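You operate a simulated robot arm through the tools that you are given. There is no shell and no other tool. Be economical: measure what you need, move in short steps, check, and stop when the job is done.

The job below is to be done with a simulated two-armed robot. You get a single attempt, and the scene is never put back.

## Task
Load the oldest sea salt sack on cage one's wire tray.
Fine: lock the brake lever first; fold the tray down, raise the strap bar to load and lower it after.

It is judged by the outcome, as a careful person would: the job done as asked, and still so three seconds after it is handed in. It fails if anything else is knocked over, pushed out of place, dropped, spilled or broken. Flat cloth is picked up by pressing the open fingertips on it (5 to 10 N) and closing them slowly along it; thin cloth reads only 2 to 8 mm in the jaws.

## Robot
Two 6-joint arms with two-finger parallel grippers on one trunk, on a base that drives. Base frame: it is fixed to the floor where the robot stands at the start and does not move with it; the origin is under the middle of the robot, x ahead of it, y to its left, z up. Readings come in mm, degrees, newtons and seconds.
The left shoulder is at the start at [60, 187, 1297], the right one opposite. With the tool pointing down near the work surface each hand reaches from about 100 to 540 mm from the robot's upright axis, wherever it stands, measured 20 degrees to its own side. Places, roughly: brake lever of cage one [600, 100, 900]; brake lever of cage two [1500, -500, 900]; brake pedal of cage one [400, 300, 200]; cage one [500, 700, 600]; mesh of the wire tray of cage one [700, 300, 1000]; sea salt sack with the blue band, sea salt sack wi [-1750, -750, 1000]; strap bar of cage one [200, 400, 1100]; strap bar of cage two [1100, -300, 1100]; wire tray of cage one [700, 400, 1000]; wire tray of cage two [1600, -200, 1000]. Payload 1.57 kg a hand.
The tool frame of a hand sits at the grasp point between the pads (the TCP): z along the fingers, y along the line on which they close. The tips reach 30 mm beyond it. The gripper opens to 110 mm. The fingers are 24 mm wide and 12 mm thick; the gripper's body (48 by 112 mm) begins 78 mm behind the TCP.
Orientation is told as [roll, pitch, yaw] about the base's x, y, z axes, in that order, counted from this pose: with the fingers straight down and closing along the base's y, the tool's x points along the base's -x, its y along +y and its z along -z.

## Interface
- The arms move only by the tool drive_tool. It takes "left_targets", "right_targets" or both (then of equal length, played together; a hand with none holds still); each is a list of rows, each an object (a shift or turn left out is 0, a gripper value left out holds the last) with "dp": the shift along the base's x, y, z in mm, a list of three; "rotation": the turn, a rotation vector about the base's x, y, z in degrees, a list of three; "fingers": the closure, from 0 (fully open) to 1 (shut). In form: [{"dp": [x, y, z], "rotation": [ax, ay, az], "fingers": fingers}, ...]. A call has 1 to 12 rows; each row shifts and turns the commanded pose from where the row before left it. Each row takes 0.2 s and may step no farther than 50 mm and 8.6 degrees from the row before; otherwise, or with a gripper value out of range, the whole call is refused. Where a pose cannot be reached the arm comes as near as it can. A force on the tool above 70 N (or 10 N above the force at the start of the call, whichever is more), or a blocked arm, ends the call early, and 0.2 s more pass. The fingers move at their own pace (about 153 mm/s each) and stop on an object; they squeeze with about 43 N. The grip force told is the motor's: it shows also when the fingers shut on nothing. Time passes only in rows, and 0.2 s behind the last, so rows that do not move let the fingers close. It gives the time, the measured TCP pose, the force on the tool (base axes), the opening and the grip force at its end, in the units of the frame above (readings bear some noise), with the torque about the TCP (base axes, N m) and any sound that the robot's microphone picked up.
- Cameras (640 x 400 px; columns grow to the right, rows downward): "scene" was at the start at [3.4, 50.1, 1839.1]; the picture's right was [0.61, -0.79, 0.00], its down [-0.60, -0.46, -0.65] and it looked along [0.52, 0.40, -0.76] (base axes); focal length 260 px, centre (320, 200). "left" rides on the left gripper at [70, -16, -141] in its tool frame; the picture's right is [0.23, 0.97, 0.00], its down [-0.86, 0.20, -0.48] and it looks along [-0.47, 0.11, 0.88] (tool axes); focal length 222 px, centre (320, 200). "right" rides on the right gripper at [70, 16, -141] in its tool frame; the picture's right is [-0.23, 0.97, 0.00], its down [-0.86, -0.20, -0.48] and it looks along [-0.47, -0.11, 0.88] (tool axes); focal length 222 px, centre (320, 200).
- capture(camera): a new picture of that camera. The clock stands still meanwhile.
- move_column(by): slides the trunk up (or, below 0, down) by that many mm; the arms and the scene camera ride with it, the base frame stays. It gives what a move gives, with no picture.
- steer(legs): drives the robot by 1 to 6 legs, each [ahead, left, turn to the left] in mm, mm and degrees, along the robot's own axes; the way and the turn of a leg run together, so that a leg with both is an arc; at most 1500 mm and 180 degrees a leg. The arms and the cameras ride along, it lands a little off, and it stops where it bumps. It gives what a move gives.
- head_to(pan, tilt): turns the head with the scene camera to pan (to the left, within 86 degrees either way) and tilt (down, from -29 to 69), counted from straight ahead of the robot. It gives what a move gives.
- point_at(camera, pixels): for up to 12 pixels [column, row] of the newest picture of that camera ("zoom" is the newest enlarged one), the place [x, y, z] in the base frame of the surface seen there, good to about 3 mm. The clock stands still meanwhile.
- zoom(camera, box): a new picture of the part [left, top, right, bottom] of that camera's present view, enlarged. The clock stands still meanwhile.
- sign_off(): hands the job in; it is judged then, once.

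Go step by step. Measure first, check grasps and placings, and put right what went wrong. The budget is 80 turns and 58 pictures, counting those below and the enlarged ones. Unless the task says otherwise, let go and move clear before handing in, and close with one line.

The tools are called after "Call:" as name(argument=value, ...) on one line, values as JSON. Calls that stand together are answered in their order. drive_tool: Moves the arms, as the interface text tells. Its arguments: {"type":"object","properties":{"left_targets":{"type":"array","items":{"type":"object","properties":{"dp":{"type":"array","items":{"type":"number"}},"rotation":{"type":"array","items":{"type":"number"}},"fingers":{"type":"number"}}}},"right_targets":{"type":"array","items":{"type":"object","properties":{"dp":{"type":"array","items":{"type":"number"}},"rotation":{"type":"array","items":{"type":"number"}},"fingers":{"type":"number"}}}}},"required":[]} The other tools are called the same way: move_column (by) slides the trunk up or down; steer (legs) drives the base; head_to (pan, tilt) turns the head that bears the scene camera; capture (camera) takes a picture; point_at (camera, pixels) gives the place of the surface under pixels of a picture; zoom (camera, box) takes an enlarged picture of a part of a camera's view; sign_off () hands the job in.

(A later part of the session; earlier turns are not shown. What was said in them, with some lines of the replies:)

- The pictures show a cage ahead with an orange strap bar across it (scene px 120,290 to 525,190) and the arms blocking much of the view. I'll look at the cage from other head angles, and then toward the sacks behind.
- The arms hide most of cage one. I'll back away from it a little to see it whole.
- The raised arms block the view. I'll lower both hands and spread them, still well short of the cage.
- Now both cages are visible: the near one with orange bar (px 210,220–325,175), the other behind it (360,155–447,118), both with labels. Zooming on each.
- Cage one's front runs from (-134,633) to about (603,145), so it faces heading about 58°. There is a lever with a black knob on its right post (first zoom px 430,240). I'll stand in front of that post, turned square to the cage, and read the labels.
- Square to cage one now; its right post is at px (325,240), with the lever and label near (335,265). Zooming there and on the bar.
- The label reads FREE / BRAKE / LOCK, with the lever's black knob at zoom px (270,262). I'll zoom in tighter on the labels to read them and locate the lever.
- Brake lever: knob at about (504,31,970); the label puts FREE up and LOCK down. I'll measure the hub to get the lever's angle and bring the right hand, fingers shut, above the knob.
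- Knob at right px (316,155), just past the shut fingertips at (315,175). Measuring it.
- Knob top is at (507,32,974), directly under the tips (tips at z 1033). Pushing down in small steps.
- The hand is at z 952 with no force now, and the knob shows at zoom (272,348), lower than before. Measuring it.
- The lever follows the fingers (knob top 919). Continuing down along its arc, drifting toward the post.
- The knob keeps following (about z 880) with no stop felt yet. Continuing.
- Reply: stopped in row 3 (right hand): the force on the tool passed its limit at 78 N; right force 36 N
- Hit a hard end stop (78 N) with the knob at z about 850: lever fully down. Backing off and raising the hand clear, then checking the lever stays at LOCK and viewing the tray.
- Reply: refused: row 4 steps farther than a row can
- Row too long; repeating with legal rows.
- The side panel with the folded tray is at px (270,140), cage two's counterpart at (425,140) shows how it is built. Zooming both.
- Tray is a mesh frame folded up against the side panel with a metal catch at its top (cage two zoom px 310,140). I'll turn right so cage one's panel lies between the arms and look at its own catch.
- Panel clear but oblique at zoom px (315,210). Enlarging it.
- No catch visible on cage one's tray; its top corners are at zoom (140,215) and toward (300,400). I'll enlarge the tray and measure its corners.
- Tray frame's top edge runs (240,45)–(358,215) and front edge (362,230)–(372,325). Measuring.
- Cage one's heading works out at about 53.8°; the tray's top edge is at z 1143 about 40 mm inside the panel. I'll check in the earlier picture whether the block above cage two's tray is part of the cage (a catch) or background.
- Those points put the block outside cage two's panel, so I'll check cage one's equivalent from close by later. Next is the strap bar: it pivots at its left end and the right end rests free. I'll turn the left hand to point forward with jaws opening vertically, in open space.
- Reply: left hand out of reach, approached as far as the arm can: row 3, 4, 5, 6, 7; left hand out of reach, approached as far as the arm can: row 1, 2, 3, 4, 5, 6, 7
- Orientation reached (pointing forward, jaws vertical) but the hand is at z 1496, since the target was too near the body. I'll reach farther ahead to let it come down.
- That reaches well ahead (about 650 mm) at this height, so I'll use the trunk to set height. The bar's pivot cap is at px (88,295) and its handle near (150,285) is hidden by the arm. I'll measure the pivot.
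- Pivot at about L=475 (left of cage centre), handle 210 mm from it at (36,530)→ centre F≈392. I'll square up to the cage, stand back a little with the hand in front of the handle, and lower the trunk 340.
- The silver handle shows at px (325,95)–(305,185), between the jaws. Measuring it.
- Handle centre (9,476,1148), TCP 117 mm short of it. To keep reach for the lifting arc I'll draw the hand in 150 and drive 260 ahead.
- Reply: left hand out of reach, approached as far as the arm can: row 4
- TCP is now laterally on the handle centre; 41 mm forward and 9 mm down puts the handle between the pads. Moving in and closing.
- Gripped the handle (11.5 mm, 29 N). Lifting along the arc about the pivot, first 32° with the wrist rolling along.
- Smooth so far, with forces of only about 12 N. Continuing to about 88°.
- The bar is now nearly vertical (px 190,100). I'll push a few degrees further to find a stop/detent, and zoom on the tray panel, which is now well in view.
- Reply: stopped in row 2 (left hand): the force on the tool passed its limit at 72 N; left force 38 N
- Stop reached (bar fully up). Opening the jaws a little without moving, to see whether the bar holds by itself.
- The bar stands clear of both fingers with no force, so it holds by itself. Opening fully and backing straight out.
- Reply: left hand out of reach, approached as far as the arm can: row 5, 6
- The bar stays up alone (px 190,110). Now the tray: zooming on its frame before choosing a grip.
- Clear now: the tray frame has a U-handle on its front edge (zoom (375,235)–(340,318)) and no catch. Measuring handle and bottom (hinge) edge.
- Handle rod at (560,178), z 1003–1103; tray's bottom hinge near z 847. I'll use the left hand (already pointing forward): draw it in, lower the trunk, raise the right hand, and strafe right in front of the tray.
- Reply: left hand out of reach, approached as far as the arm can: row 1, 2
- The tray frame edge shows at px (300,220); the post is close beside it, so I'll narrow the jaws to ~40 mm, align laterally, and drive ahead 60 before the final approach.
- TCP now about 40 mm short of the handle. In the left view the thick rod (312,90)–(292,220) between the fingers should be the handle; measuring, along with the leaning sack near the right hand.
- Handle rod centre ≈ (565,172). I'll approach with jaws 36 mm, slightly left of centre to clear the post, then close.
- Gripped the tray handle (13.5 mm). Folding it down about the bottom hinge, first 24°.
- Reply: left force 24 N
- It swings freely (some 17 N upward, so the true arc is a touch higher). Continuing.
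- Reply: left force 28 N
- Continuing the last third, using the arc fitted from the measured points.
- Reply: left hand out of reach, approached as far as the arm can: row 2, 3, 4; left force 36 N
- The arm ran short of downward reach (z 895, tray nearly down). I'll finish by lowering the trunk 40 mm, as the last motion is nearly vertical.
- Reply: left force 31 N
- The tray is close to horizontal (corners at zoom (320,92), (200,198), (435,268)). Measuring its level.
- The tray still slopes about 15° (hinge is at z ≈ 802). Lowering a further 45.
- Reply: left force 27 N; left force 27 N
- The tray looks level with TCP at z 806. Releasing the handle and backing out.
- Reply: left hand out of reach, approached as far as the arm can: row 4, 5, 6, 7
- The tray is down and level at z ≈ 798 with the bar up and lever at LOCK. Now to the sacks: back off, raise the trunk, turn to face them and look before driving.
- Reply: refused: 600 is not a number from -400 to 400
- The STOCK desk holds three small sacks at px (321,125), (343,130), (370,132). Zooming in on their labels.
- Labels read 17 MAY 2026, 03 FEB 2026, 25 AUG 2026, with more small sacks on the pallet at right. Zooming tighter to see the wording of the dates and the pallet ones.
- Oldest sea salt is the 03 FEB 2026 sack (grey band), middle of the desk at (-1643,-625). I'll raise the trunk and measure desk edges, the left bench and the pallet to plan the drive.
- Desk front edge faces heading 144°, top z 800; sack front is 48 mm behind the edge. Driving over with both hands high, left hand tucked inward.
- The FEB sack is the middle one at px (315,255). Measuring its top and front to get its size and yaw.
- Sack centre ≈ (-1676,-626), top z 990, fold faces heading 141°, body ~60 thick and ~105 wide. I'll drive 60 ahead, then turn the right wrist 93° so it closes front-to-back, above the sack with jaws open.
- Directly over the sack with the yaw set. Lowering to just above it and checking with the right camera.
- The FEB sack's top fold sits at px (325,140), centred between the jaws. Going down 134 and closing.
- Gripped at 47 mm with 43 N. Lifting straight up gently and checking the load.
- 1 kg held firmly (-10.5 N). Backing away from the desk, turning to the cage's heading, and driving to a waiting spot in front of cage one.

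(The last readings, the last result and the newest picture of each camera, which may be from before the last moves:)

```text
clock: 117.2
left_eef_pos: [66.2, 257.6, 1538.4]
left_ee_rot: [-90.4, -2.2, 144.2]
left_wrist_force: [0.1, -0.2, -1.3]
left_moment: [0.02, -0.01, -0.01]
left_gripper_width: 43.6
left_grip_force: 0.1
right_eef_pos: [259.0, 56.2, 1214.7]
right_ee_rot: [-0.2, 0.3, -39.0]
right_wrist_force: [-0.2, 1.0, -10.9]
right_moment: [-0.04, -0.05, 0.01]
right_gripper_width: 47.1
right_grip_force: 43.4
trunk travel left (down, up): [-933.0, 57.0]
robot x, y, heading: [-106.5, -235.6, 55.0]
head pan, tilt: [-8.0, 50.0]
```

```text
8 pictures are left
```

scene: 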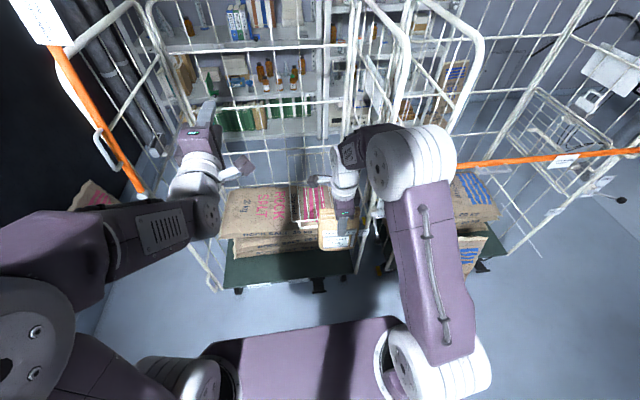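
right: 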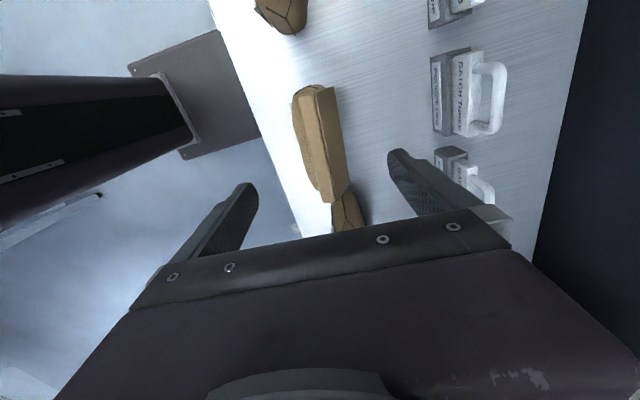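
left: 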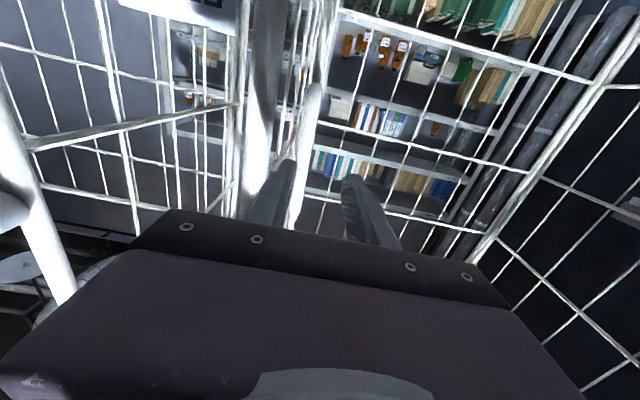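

The sack hangs at px (335,230), in front of the tray; bar up, tray down. Driving ahead 300 over the front edge, sack bottom at z 1080.

Call:
steer(legs=[[200, 0, -1], [105, 0, 0]])

Call:
drive_tool(right_targets=[{"dp": [11, 11, -20]}, {"dp": [11, 11, -20]}, {"dp": [11, 11, -20]}, {"dp": [11, 11, -20]}, {"dp": [11, 11, -20]}])

Call:
capture(camera="scene")

```text
clock: 119.6
left_eef_pos: [246.2, 492.4, 1541.4]
left_ee_rot: [-90.8, -2.1, 143.2]
left_wrist_force: [-0.5, -0.3, 0.6]
left_moment: [-0.01, -0.03, 0.0]
left_gripper_width: 44.0
left_grip_force: 0.0
right_eef_pos: [441.0, 291.8, 1217.9]
right_ee_rot: [0.0, 0.5, -39.8]
right_wrist_force: [-0.6, -0.6, -9.9]
right_moment: [0.02, -0.07, 0.01]
right_gripper_width: 46.9
right_grip_force: 42.8
trunk travel left (down, up): [-933.0, 57.0]
robot x, y, heading: [71.1, 10.9, 53.8]
head pan, tilt: [-8.0, 50.0]
```

```text
clock: 120.8
left_eef_pos: [252.5, 500.7, 1539.5]
left_ee_rot: [-90.5, -2.2, 143.2]
left_wrist_force: [0.6, 0.5, -0.8]
left_moment: [-0.02, 0.0, 0.04]
left_gripper_width: 43.9
left_grip_force: 0.1
right_eef_pos: [498.6, 352.1, 1115.1]
right_ee_rot: [-0.2, 0.5, -39.7]
right_wrist_force: [0.3, -1.3, -10.3]
right_moment: [-0.03, -0.03, 0.03]
right_gripper_width: 47.0
right_grip_force: 42.6
trunk travel left (down, up): [-933.0, 57.0]
robot x, y, heading: [71.5, 9.2, 53.9]
head pan, tilt: [-8.0, 50.0]
```

```text
7 pictures are left
```

scene: 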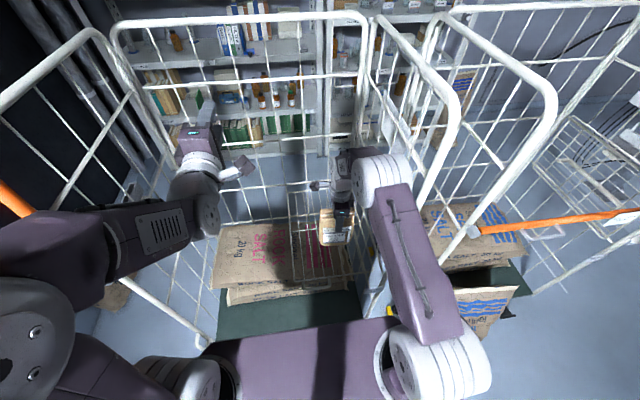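

Sack now over the tray, TCP at F 578, L -195. Measuring the tray's visible frame to confirm the spot.

Call:
point_at(camera="scene", pixels=[[290, 195], [293, 230], [298, 280], [320, 283], [340, 282], [293, 260], [330, 283], [296, 275]])

Call:
zoom(camera="scene", box=[270, 170, 380, 300])

```text
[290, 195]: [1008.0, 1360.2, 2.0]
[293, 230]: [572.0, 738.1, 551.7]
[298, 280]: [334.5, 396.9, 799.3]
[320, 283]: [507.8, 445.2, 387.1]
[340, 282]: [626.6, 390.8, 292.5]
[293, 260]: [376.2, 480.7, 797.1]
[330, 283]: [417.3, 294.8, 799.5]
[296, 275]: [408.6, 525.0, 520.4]
```

```text
3.08 times, centred on (325, 235) of scene
```

zoom: 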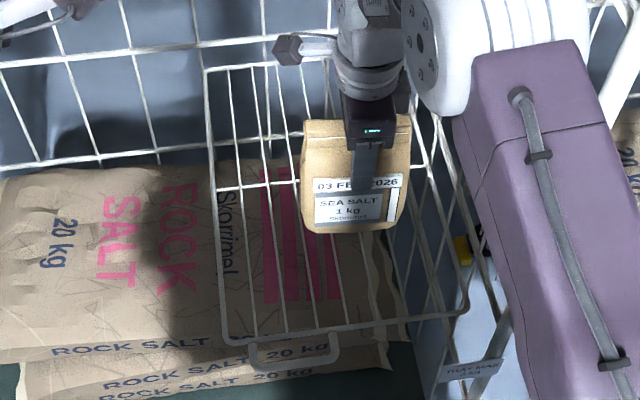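

The FEB sack hangs well inside the tray (front edge F ≈ 512, left edge L ≈ -28, z 798). Lowering it, slowly at the end.

Call:
drive_tool(right_targets=[{"dp": [3, 4, -45]}, {"dp": [3, 4, -45]}, {"dp": [3, 4, -45]}, {"dp": [0, 0, -20]}, {"dp": [0, 0, -10]}, {"dp": [0, 0, -5]}, {"dp": [0, 0, 0]}])

```text
clock: 122.4
left_eef_pos: [252.3, 501.3, 1539.3]
left_ee_rot: [-90.4, -2.1, 143.2]
left_wrist_force: [-0.4, 0.3, -0.4]
left_moment: [-0.01, -0.01, -0.01]
left_gripper_width: 43.9
left_grip_force: 0.0
right_eef_pos: [506.9, 364.8, 943.4]
right_ee_rot: [-0.2, 0.4, -39.8]
right_wrist_force: [0.2, 0.3, -10.7]
right_moment: [0.01, -0.06, 0.02]
right_gripper_width: 47.2
right_grip_force: 43.2
trunk travel left (down, up): [-933.0, 57.0]
robot x, y, heading: [68.3, 12.6, 54.0]
head pan, tilt: [-8.0, 50.0]
```

Call:
drive_tool(right_targets=[{"dp": [0, 0, -3]}, {"dp": [0, 0, -3]}, {"dp": [0, 0, -2]}, {"dp": [0, 0, 0]}])

```text
clock: 123.4
left_eef_pos: [252.2, 501.3, 1539.7]
left_ee_rot: [-90.4, -2.0, 143.2]
left_wrist_force: [0.2, -0.1, 0.1]
left_moment: [0.01, -0.01, 0.01]
left_gripper_width: 44.1
left_grip_force: 0.0
right_eef_pos: [508.0, 365.1, 937.0]
right_ee_rot: [-0.3, 0.4, -39.9]
right_wrist_force: [-0.5, 0.1, -7.0]
right_moment: [0.06, 0.1, 0.0]
right_gripper_width: 47.2
right_grip_force: 43.1
trunk travel left (down, up): [-933.0, 57.0]
robot x, y, heading: [70.7, 7.7, 53.6]
head pan, tilt: [-8.0, 50.0]
```

Contact is beginning (load down to -7 N at z 937). A few more millimetres until the weight is fully off.

Call:
drive_tool(right_targets=[{"dp": [0, 0, -2]}, {"dp": [0, 0, -2]}, {"dp": [0, 0, 0]}])

```text
clock: 124.2
left_eef_pos: [250.4, 498.6, 1541.9]
left_ee_rot: [-90.6, -2.1, 143.3]
left_wrist_force: [-0.5, -0.3, -0.4]
left_moment: [0.0, 0.01, -0.01]
left_gripper_width: 44.1
left_grip_force: 0.1
right_eef_pos: [508.2, 364.3, 935.8]
right_ee_rot: [0.2, 0.4, -39.8]
right_wrist_force: [2.9, -1.3, 26.3]
right_moment: [-0.34, 0.21, -0.06]
right_gripper_width: 47.1
right_grip_force: 42.9
trunk travel left (down, up): [-933.0, 57.0]
robot x, y, heading: [69.3, 12.6, 53.6]
head pan, tilt: [-8.0, 50.0]
```

The sack is seated (now pressing 26 N). Easing up 2 mm, opening, and lifting the hand straight out.

Call:
drive_tool(right_targets=[{"dp": [0, 0, 2]}, {"fingers": 0.5}, {"fingers": 0.35}, {"fingers": 0.2}, {"fingers": 0.1}, {"dp": [0, 0, 20]}, {"dp": [0, 0, 45]}, {"dp": [0, 0, 45]}, {"dp": [0, 0, 45]}, {"dp": [0, 0, 45]}, {"dp": [0, 0, 45]}])

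Call:
zoom(camera="scene", box=[230, 150, 390, 310])

```text
clock: 126.6
left_eef_pos: [252.0, 499.8, 1539.6]
left_ee_rot: [-90.5, -2.2, 143.2]
left_wrist_force: [-0.3, 0.1, 0.5]
left_moment: [0.02, -0.03, -0.01]
left_gripper_width: 44.1
left_grip_force: 0.1
right_eef_pos: [507.2, 364.0, 1182.1]
right_ee_rot: [-0.1, 0.4, -39.8]
right_wrist_force: [-0.6, 0.1, 0.2]
right_moment: [-0.02, -0.03, -0.02]
right_gripper_width: 98.9
right_grip_force: 0.0
trunk travel left (down, up): [-933.0, 57.0]
robot x, y, heading: [70.8, 10.8, 54.0]
head pan, tilt: [-8.0, 50.0]
```

```text
2.50 times, centred on (310, 230) of scene
```

zoom: 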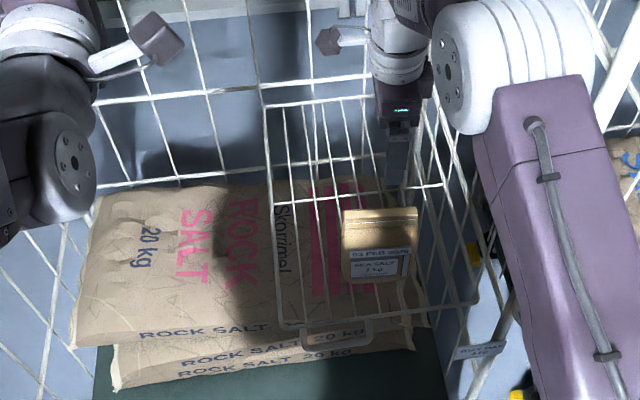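

The 03 FEB sack stands upright alone on the wire tray (zoom px 378,245). Now back out and set up to lower the strap bar with the left hand, as when raising it.

Call:
steer(legs=[[-290, 0, 0], [0, 176, 0]])

Call:
move_column(by=-348)

Call:
drive_tool(left_targets=[{"dp": [-12.4, 13.9, 15.3], "rotation": [4.72, 6.46, 0], "fingers": 0.3}, {"dp": [-12.4, 13.9, 15.3], "rotation": [4.72, 6.46, 0]}, {"dp": [-12.4, 13.9, 15.3], "rotation": [4.72, 6.46, 0]}, {"dp": [-12.4, 13.9, 15.3], "rotation": [4.72, 6.46, 0]}, {"dp": [-12.4, 13.9, 15.3], "rotation": [4.72, 6.46, 0]}, {"dp": [-12.4, 13.9, 15.3], "rotation": [4.72, 6.46, 0]}, {"dp": [-12.4, 13.9, 15.3], "rotation": [4.72, 6.46, 0]}, {"dp": [-12.4, 13.9, 15.3], "rotation": [4.72, 6.46, 0]}, {"dp": [-12.4, 13.9, 15.3], "rotation": [4.72, 6.46, 0]}, {"dp": [-12.4, 13.9, 15.3], "rotation": [4.72, 6.46, 0]}, {"dp": [-12.4, 13.9, 15.3], "rotation": [4.72, 6.46, 0]}], right_targets=[{"dp": [-20, -27, 0]}, {"dp": [-20, -27, 0]}, {"dp": [-20, -27, 0]}, {"dp": [-20, -27, 0]}, {"dp": [0, 0, 0]}, {"dp": [0, 0, 0]}, {"dp": [0, 0, 0]}, {"dp": [0, 0, 0]}, {"dp": [0, 0, 0]}, {"dp": [0, 0, 0]}, {"dp": [0, 0, 0]}])

```text
clock: 129.7
left_eef_pos: [-60.2, 363.7, 1539.6]
left_ee_rot: [-90.5, -2.3, 143.2]
left_wrist_force: [0.7, -0.9, -0.1]
left_moment: [-0.04, 0.02, 0.01]
left_gripper_width: 44.0
left_grip_force: 0.1
right_eef_pos: [195.3, 228.6, 1179.5]
right_ee_rot: [-0.2, 0.7, -39.8]
right_wrist_force: [0.0, 0.3, 0.4]
right_moment: [0.03, 0.01, 0.02]
right_gripper_width: 99.2
right_grip_force: 0.1
trunk travel left (down, up): [-933.0, 57.0]
robot x, y, heading: [-245.9, -128.1, 53.8]
head pan, tilt: [-8.0, 50.0]
```

```text
clock: 133.1
left_eef_pos: [-63.1, 367.2, 1192.3]
left_ee_rot: [-90.5, -2.1, 143.2]
left_wrist_force: [0.4, -0.5, 0.2]
left_moment: [0.01, 0.03, 0.03]
left_gripper_width: 43.8
left_grip_force: 0.0
right_eef_pos: [192.4, 229.6, 833.2]
right_ee_rot: [-0.3, 0.5, -39.8]
right_wrist_force: [0.3, -0.1, 0.5]
right_moment: [0.03, 0.0, 0.01]
right_gripper_width: 98.9
right_grip_force: 0.0
trunk travel left (down, up): [-585.0, 405.0]
robot x, y, heading: [-244.5, -123.1, 53.7]
head pan, tilt: [-8.0, 50.0]
```

```text
clock: 135.5
left_eef_pos: [-200.4, 520.6, 1359.8]
left_ee_rot: [17.2, -89.3, 36.2]
left_wrist_force: [0.6, 0.0, -0.1]
left_moment: [0.0, -0.02, -0.01]
left_gripper_width: 76.8
left_grip_force: 0.1
right_eef_pos: [113.3, 123.0, 831.9]
right_ee_rot: [-0.2, 0.4, -39.8]
right_wrist_force: [-0.8, 0.1, -1.1]
right_moment: [-0.03, 0.0, 0.02]
right_gripper_width: 99.1
right_grip_force: 0.0
trunk travel left (down, up): [-585.0, 405.0]
robot x, y, heading: [-246.6, -126.9, 53.8]
head pan, tilt: [-8.0, 50.0]
```

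TCP at F 302, L 469, z 1360, facing the upright handle. One left picture to place it exactly.

Call:
capture(camera="left")

```text
4 pictures are left
```

left: 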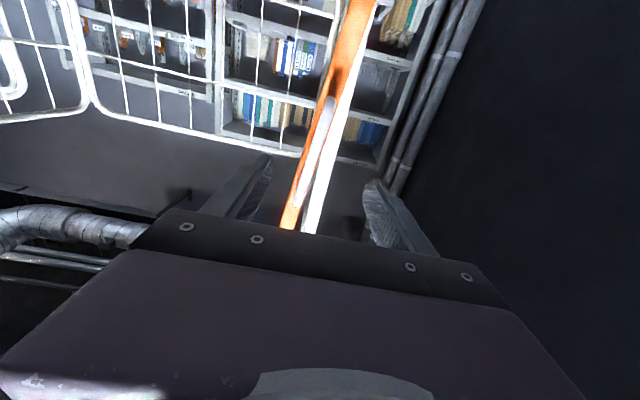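

Call:
point_at(camera="left", pixels=[[330, 105], [322, 130], [314, 155], [306, 180], [300, 205], [338, 120], [322, 185], [350, 50]])

```text
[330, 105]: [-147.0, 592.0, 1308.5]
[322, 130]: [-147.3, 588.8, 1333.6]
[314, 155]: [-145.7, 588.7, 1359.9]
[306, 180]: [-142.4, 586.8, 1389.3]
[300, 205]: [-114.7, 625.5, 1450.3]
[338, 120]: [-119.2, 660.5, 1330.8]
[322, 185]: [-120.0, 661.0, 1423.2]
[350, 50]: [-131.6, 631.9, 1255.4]
```

Handle rod at (-146,589), z 1308–1400. Driving ahead 75, then a fine approach.

Call:
steer(legs=[[72, 0, 0]])

```text
clock: 136.5
left_eef_pos: [-157.3, 578.0, 1360.8]
left_ee_rot: [10.5, -89.3, 42.8]
left_wrist_force: [0.1, 0.6, 0.3]
left_moment: [0.02, -0.02, -0.01]
left_gripper_width: 77.1
left_grip_force: 0.1
right_eef_pos: [156.0, 180.4, 832.2]
right_ee_rot: [-0.2, 0.4, -39.8]
right_wrist_force: [-0.3, 0.1, 0.1]
right_moment: [-0.01, 0.0, 0.05]
right_gripper_width: 98.9
right_grip_force: 0.1
trunk travel left (down, up): [-585.0, 405.0]
robot x, y, heading: [-200.5, -67.5, 53.8]
head pan, tilt: [-8.0, 50.0]
```

Call:
drive_tool(left_targets=[{"dp": [9.5, 8, -4]}, {"fingers": 0.6}, {"fingers": 0.85}, {"fingers": 1}, {"fingers": 1}, {"fingers": 1}])

```text
clock: 137.9
left_eef_pos: [-147.5, 584.5, 1356.7]
left_ee_rot: [18.3, -89.2, 35.0]
left_wrist_force: [2.8, -2.1, -2.4]
left_moment: [0.45, 0.62, -0.09]
left_gripper_width: 13.7
left_grip_force: 30.7
right_eef_pos: [156.6, 179.4, 831.2]
right_ee_rot: [-0.2, 0.4, -39.8]
right_wrist_force: [-0.8, -0.7, 0.5]
right_moment: [-0.01, 0.02, 0.03]
right_gripper_width: 99.0
right_grip_force: 0.1
trunk travel left (down, up): [-585.0, 405.0]
robot x, y, heading: [-204.5, -65.8, 54.0]
head pan, tilt: [-8.0, 50.0]
```

Handle gripped (13.7 mm). Lowering the bar along the reverse arc, first half.

Call:
drive_tool(left_targets=[{"dp": [22, -16.1, -3.4], "rotation": [4.72, 6.46, 0]}, {"dp": [21.5, -15.7, -7.2], "rotation": [4.72, 6.46, 0]}, {"dp": [20.4, -14.9, -10.9], "rotation": [4.72, 6.46, 0]}, {"dp": [19, -13.9, -14.3], "rotation": [4.72, 6.46, 0]}, {"dp": [17.3, -12.6, -17.4], "rotation": [4.72, 6.46, 0]}, {"dp": [15.1, -11, -20.2], "rotation": [4.72, 6.46, 0]}])

```text
clock: 139.3
left_eef_pos: [-36.1, 502.6, 1281.6]
left_ee_rot: [88.7, -41.8, -35.1]
left_wrist_force: [-8.9, 1.2, -9.4]
left_moment: [0.02, 0.69, 0.37]
left_gripper_width: 12.6
left_grip_force: 29.9
right_eef_pos: [155.1, 181.2, 832.8]
right_ee_rot: [-0.2, 0.3, -39.8]
right_wrist_force: [-1.4, -0.3, 0.2]
right_moment: [0.01, -0.02, -0.02]
right_gripper_width: 99.1
right_grip_force: 0.2
trunk travel left (down, up): [-585.0, 405.0]
robot x, y, heading: [-203.4, -63.8, 53.7]
head pan, tilt: [-8.0, 50.0]
```

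Following well. Second half down to the bracket.

Call:
drive_tool(left_targets=[{"dp": [12.7, -9.3, -22.6], "rotation": [4.72, 6.46, 0]}, {"dp": [10, -7.3, -24.5], "rotation": [4.72, 6.46, 0]}, {"dp": [7.2, -5.3, -26.1], "rotation": [4.72, 6.46, 0]}, {"dp": [4.1, -3, -27], "rotation": [4.72, 6.46, 0]}, {"dp": [1.1, -0.8, -27.5], "rotation": [4.72, 6.46, 0]}, {"dp": [0, 0, -5], "rotation": [0.6, 0.8, 0]}, {"dp": [0, 0, 0]}])

```text
clock: 140.9
left_eef_pos: [3.0, 473.7, 1150.5]
left_ee_rot: [89.5, -0.7, -35.7]
left_wrist_force: [4.9, -3.4, -3.2]
left_moment: [0.37, 0.61, -0.37]
left_gripper_width: 11.6
left_grip_force: 29.3
right_eef_pos: [156.9, 180.3, 830.1]
right_ee_rot: [-0.4, 0.5, -39.8]
right_wrist_force: [0.3, -0.4, -0.4]
right_moment: [-0.02, 0.02, 0.02]
right_gripper_width: 99.2
right_grip_force: 0.1
trunk travel left (down, up): [-585.0, 405.0]
robot x, y, heading: [-203.3, -64.6, 53.8]
head pan, tilt: [-8.0, 50.0]
```

Back at the original handle height (1150 vs 1149.8). A small press down to confirm it rests on its bracket.

Call:
drive_tool(left_targets=[{"dp": [0, 0, -3]}, {"dp": [0, 0, -2]}, {"dp": [0, 0, 0]}])

Call:
capture(camera="scene")

Call:
point_at(camera="scene", pixels=[[320, 200]])

```text
clock: 141.7
left_eef_pos: [2.9, 474.8, 1149.8]
left_ee_rot: [90.1, -0.8, -35.5]
left_wrist_force: [10.9, 6.0, 22.5]
left_moment: [0.54, 0.45, -0.31]
left_gripper_width: 11.8
left_grip_force: 29.3
right_eef_pos: [156.5, 178.7, 832.1]
right_ee_rot: [-0.2, 0.5, -39.8]
right_wrist_force: [-0.5, 0.4, -0.3]
right_moment: [0.01, 0.01, 0.0]
right_gripper_width: 99.2
right_grip_force: 0.1
trunk travel left (down, up): [-585.0, 405.0]
robot x, y, heading: [-207.1, -66.3, 53.9]
head pan, tilt: [-8.0, 50.0]
```

```text
3 pictures are left
```

scene: 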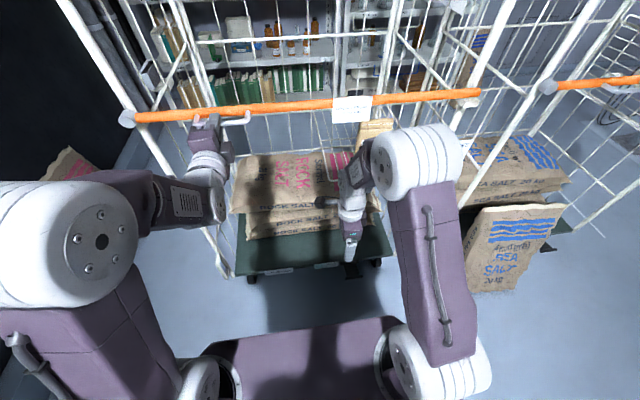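

```text
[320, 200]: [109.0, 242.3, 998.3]
```

Resting on its stop (22 N up), the bar spans the front to its bracket at px (475,95). Releasing, backing the hand out and driving back.

Call:
drive_tool(left_targets=[{"dp": [0, 0, 2], "fingers": 0.8}, {"fingers": 0.6}, {"fingers": 0.4}, {"fingers": 0.4}])

Call:
steer(legs=[[-300, 0, 0]])

Call:
drive_tool(right_targets=[{"dp": [30, -22, 0]}, {"dp": [30, -22, 0]}, {"dp": [30, -22, 0]}, {"dp": [30, -22, 0]}])

Call:
head_to(pan=-20, tilt=32)

Call:
zoom(camera="scene", box=[140, 40, 500, 330])

```text
clock: 142.7
left_eef_pos: [1.9, 475.0, 1147.3]
left_ee_rot: [89.6, -0.9, -35.6]
left_wrist_force: [-0.3, -0.1, 0.3]
left_moment: [-0.04, -0.01, 0.02]
left_gripper_width: 66.1
left_grip_force: 0.0
right_eef_pos: [155.8, 179.9, 832.0]
right_ee_rot: [-0.2, 0.4, -39.8]
right_wrist_force: [0.8, 0.2, 0.1]
right_moment: [-0.03, 0.0, -0.01]
right_gripper_width: 98.9
right_grip_force: 0.1
trunk travel left (down, up): [-585.0, 405.0]
robot x, y, heading: [-204.8, -67.8, 53.6]
head pan, tilt: [-8.0, 50.0]
```

```text
clock: 144.7
left_eef_pos: [-175.3, 234.5, 1148.6]
left_ee_rot: [89.5, -0.9, -35.4]
left_wrist_force: [0.6, 0.3, 0.2]
left_moment: [0.01, -0.01, -0.02]
left_gripper_width: 65.7
left_grip_force: 0.1
right_eef_pos: [-21.5, -60.2, 832.4]
right_ee_rot: [-0.1, 0.3, -39.7]
right_wrist_force: [0.5, -0.1, 0.0]
right_moment: [-0.01, 0.03, 0.01]
right_gripper_width: 99.0
right_grip_force: 0.0
trunk travel left (down, up): [-585.0, 405.0]
robot x, y, heading: [-379.5, -306.2, 54.0]
head pan, tilt: [-8.0, 50.0]
```

```text
clock: 145.7
left_eef_pos: [-173.9, 234.4, 1147.3]
left_ee_rot: [89.5, -0.8, -35.4]
left_wrist_force: [-0.4, 0.0, -0.9]
left_moment: [0.03, 0.01, 0.01]
left_gripper_width: 65.9
left_grip_force: 0.1
right_eef_pos: [100.1, -149.3, 830.9]
right_ee_rot: [-0.2, 0.5, -39.7]
right_wrist_force: [0.2, -0.6, 0.2]
right_moment: [-0.01, -0.01, 0.02]
right_gripper_width: 99.0
right_grip_force: 0.1
trunk travel left (down, up): [-585.0, 405.0]
robot x, y, heading: [-380.6, -305.7, 54.1]
head pan, tilt: [-8.0, 50.0]
```

```text
clock: 146.6
left_eef_pos: [-175.8, 234.9, 1148.3]
left_ee_rot: [89.5, -0.9, -35.5]
left_wrist_force: [-0.2, -0.1, -0.1]
left_moment: [0.01, -0.03, 0.01]
left_gripper_width: 65.9
left_grip_force: 0.0
right_eef_pos: [99.3, -148.8, 831.1]
right_ee_rot: [-0.1, 0.4, -39.7]
right_wrist_force: [-0.1, 0.1, -0.5]
right_moment: [-0.01, 0.03, -0.02]
right_gripper_width: 98.9
right_grip_force: 0.0
trunk travel left (down, up): [-585.0, 405.0]
robot x, y, heading: [-379.7, -309.3, 54.1]
head pan, tilt: [-20.0, 32.0]
```

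```text
1.38 times, centred on (320, 185) of scene
```

zoom: 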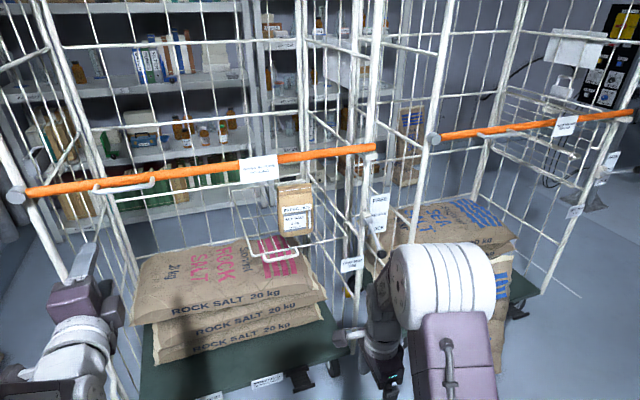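

The bar is down on its bracket, and the sack stands on the tray behind it. Last check on the lever.

Call:
zoom(camera="scene", box=[270, 150, 400, 260])

```text
3.64 times, centred on (335, 205) of scene
```

zoom: 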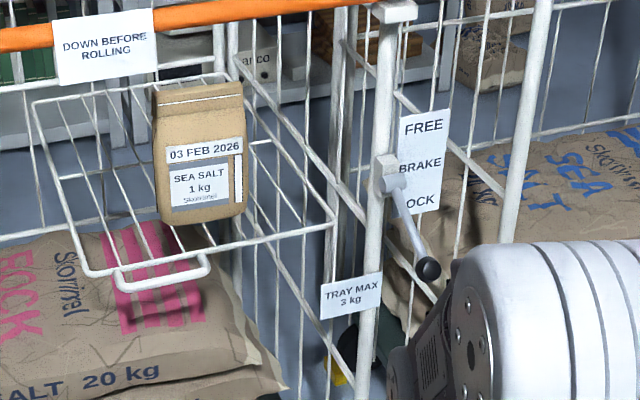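

The lever points down to LOCK, the tray is level, the 03 FEB 2026 sack stands on it, and the strap bar is down. Handing in.

Call:
sign_off()

```text
The job is handed in.
```

The oldest sea salt sack (dated 03 FEB 2026) is standing on cage one's folded-down wire tray, with the brake lever at LOCK and the strap bar lowered again.
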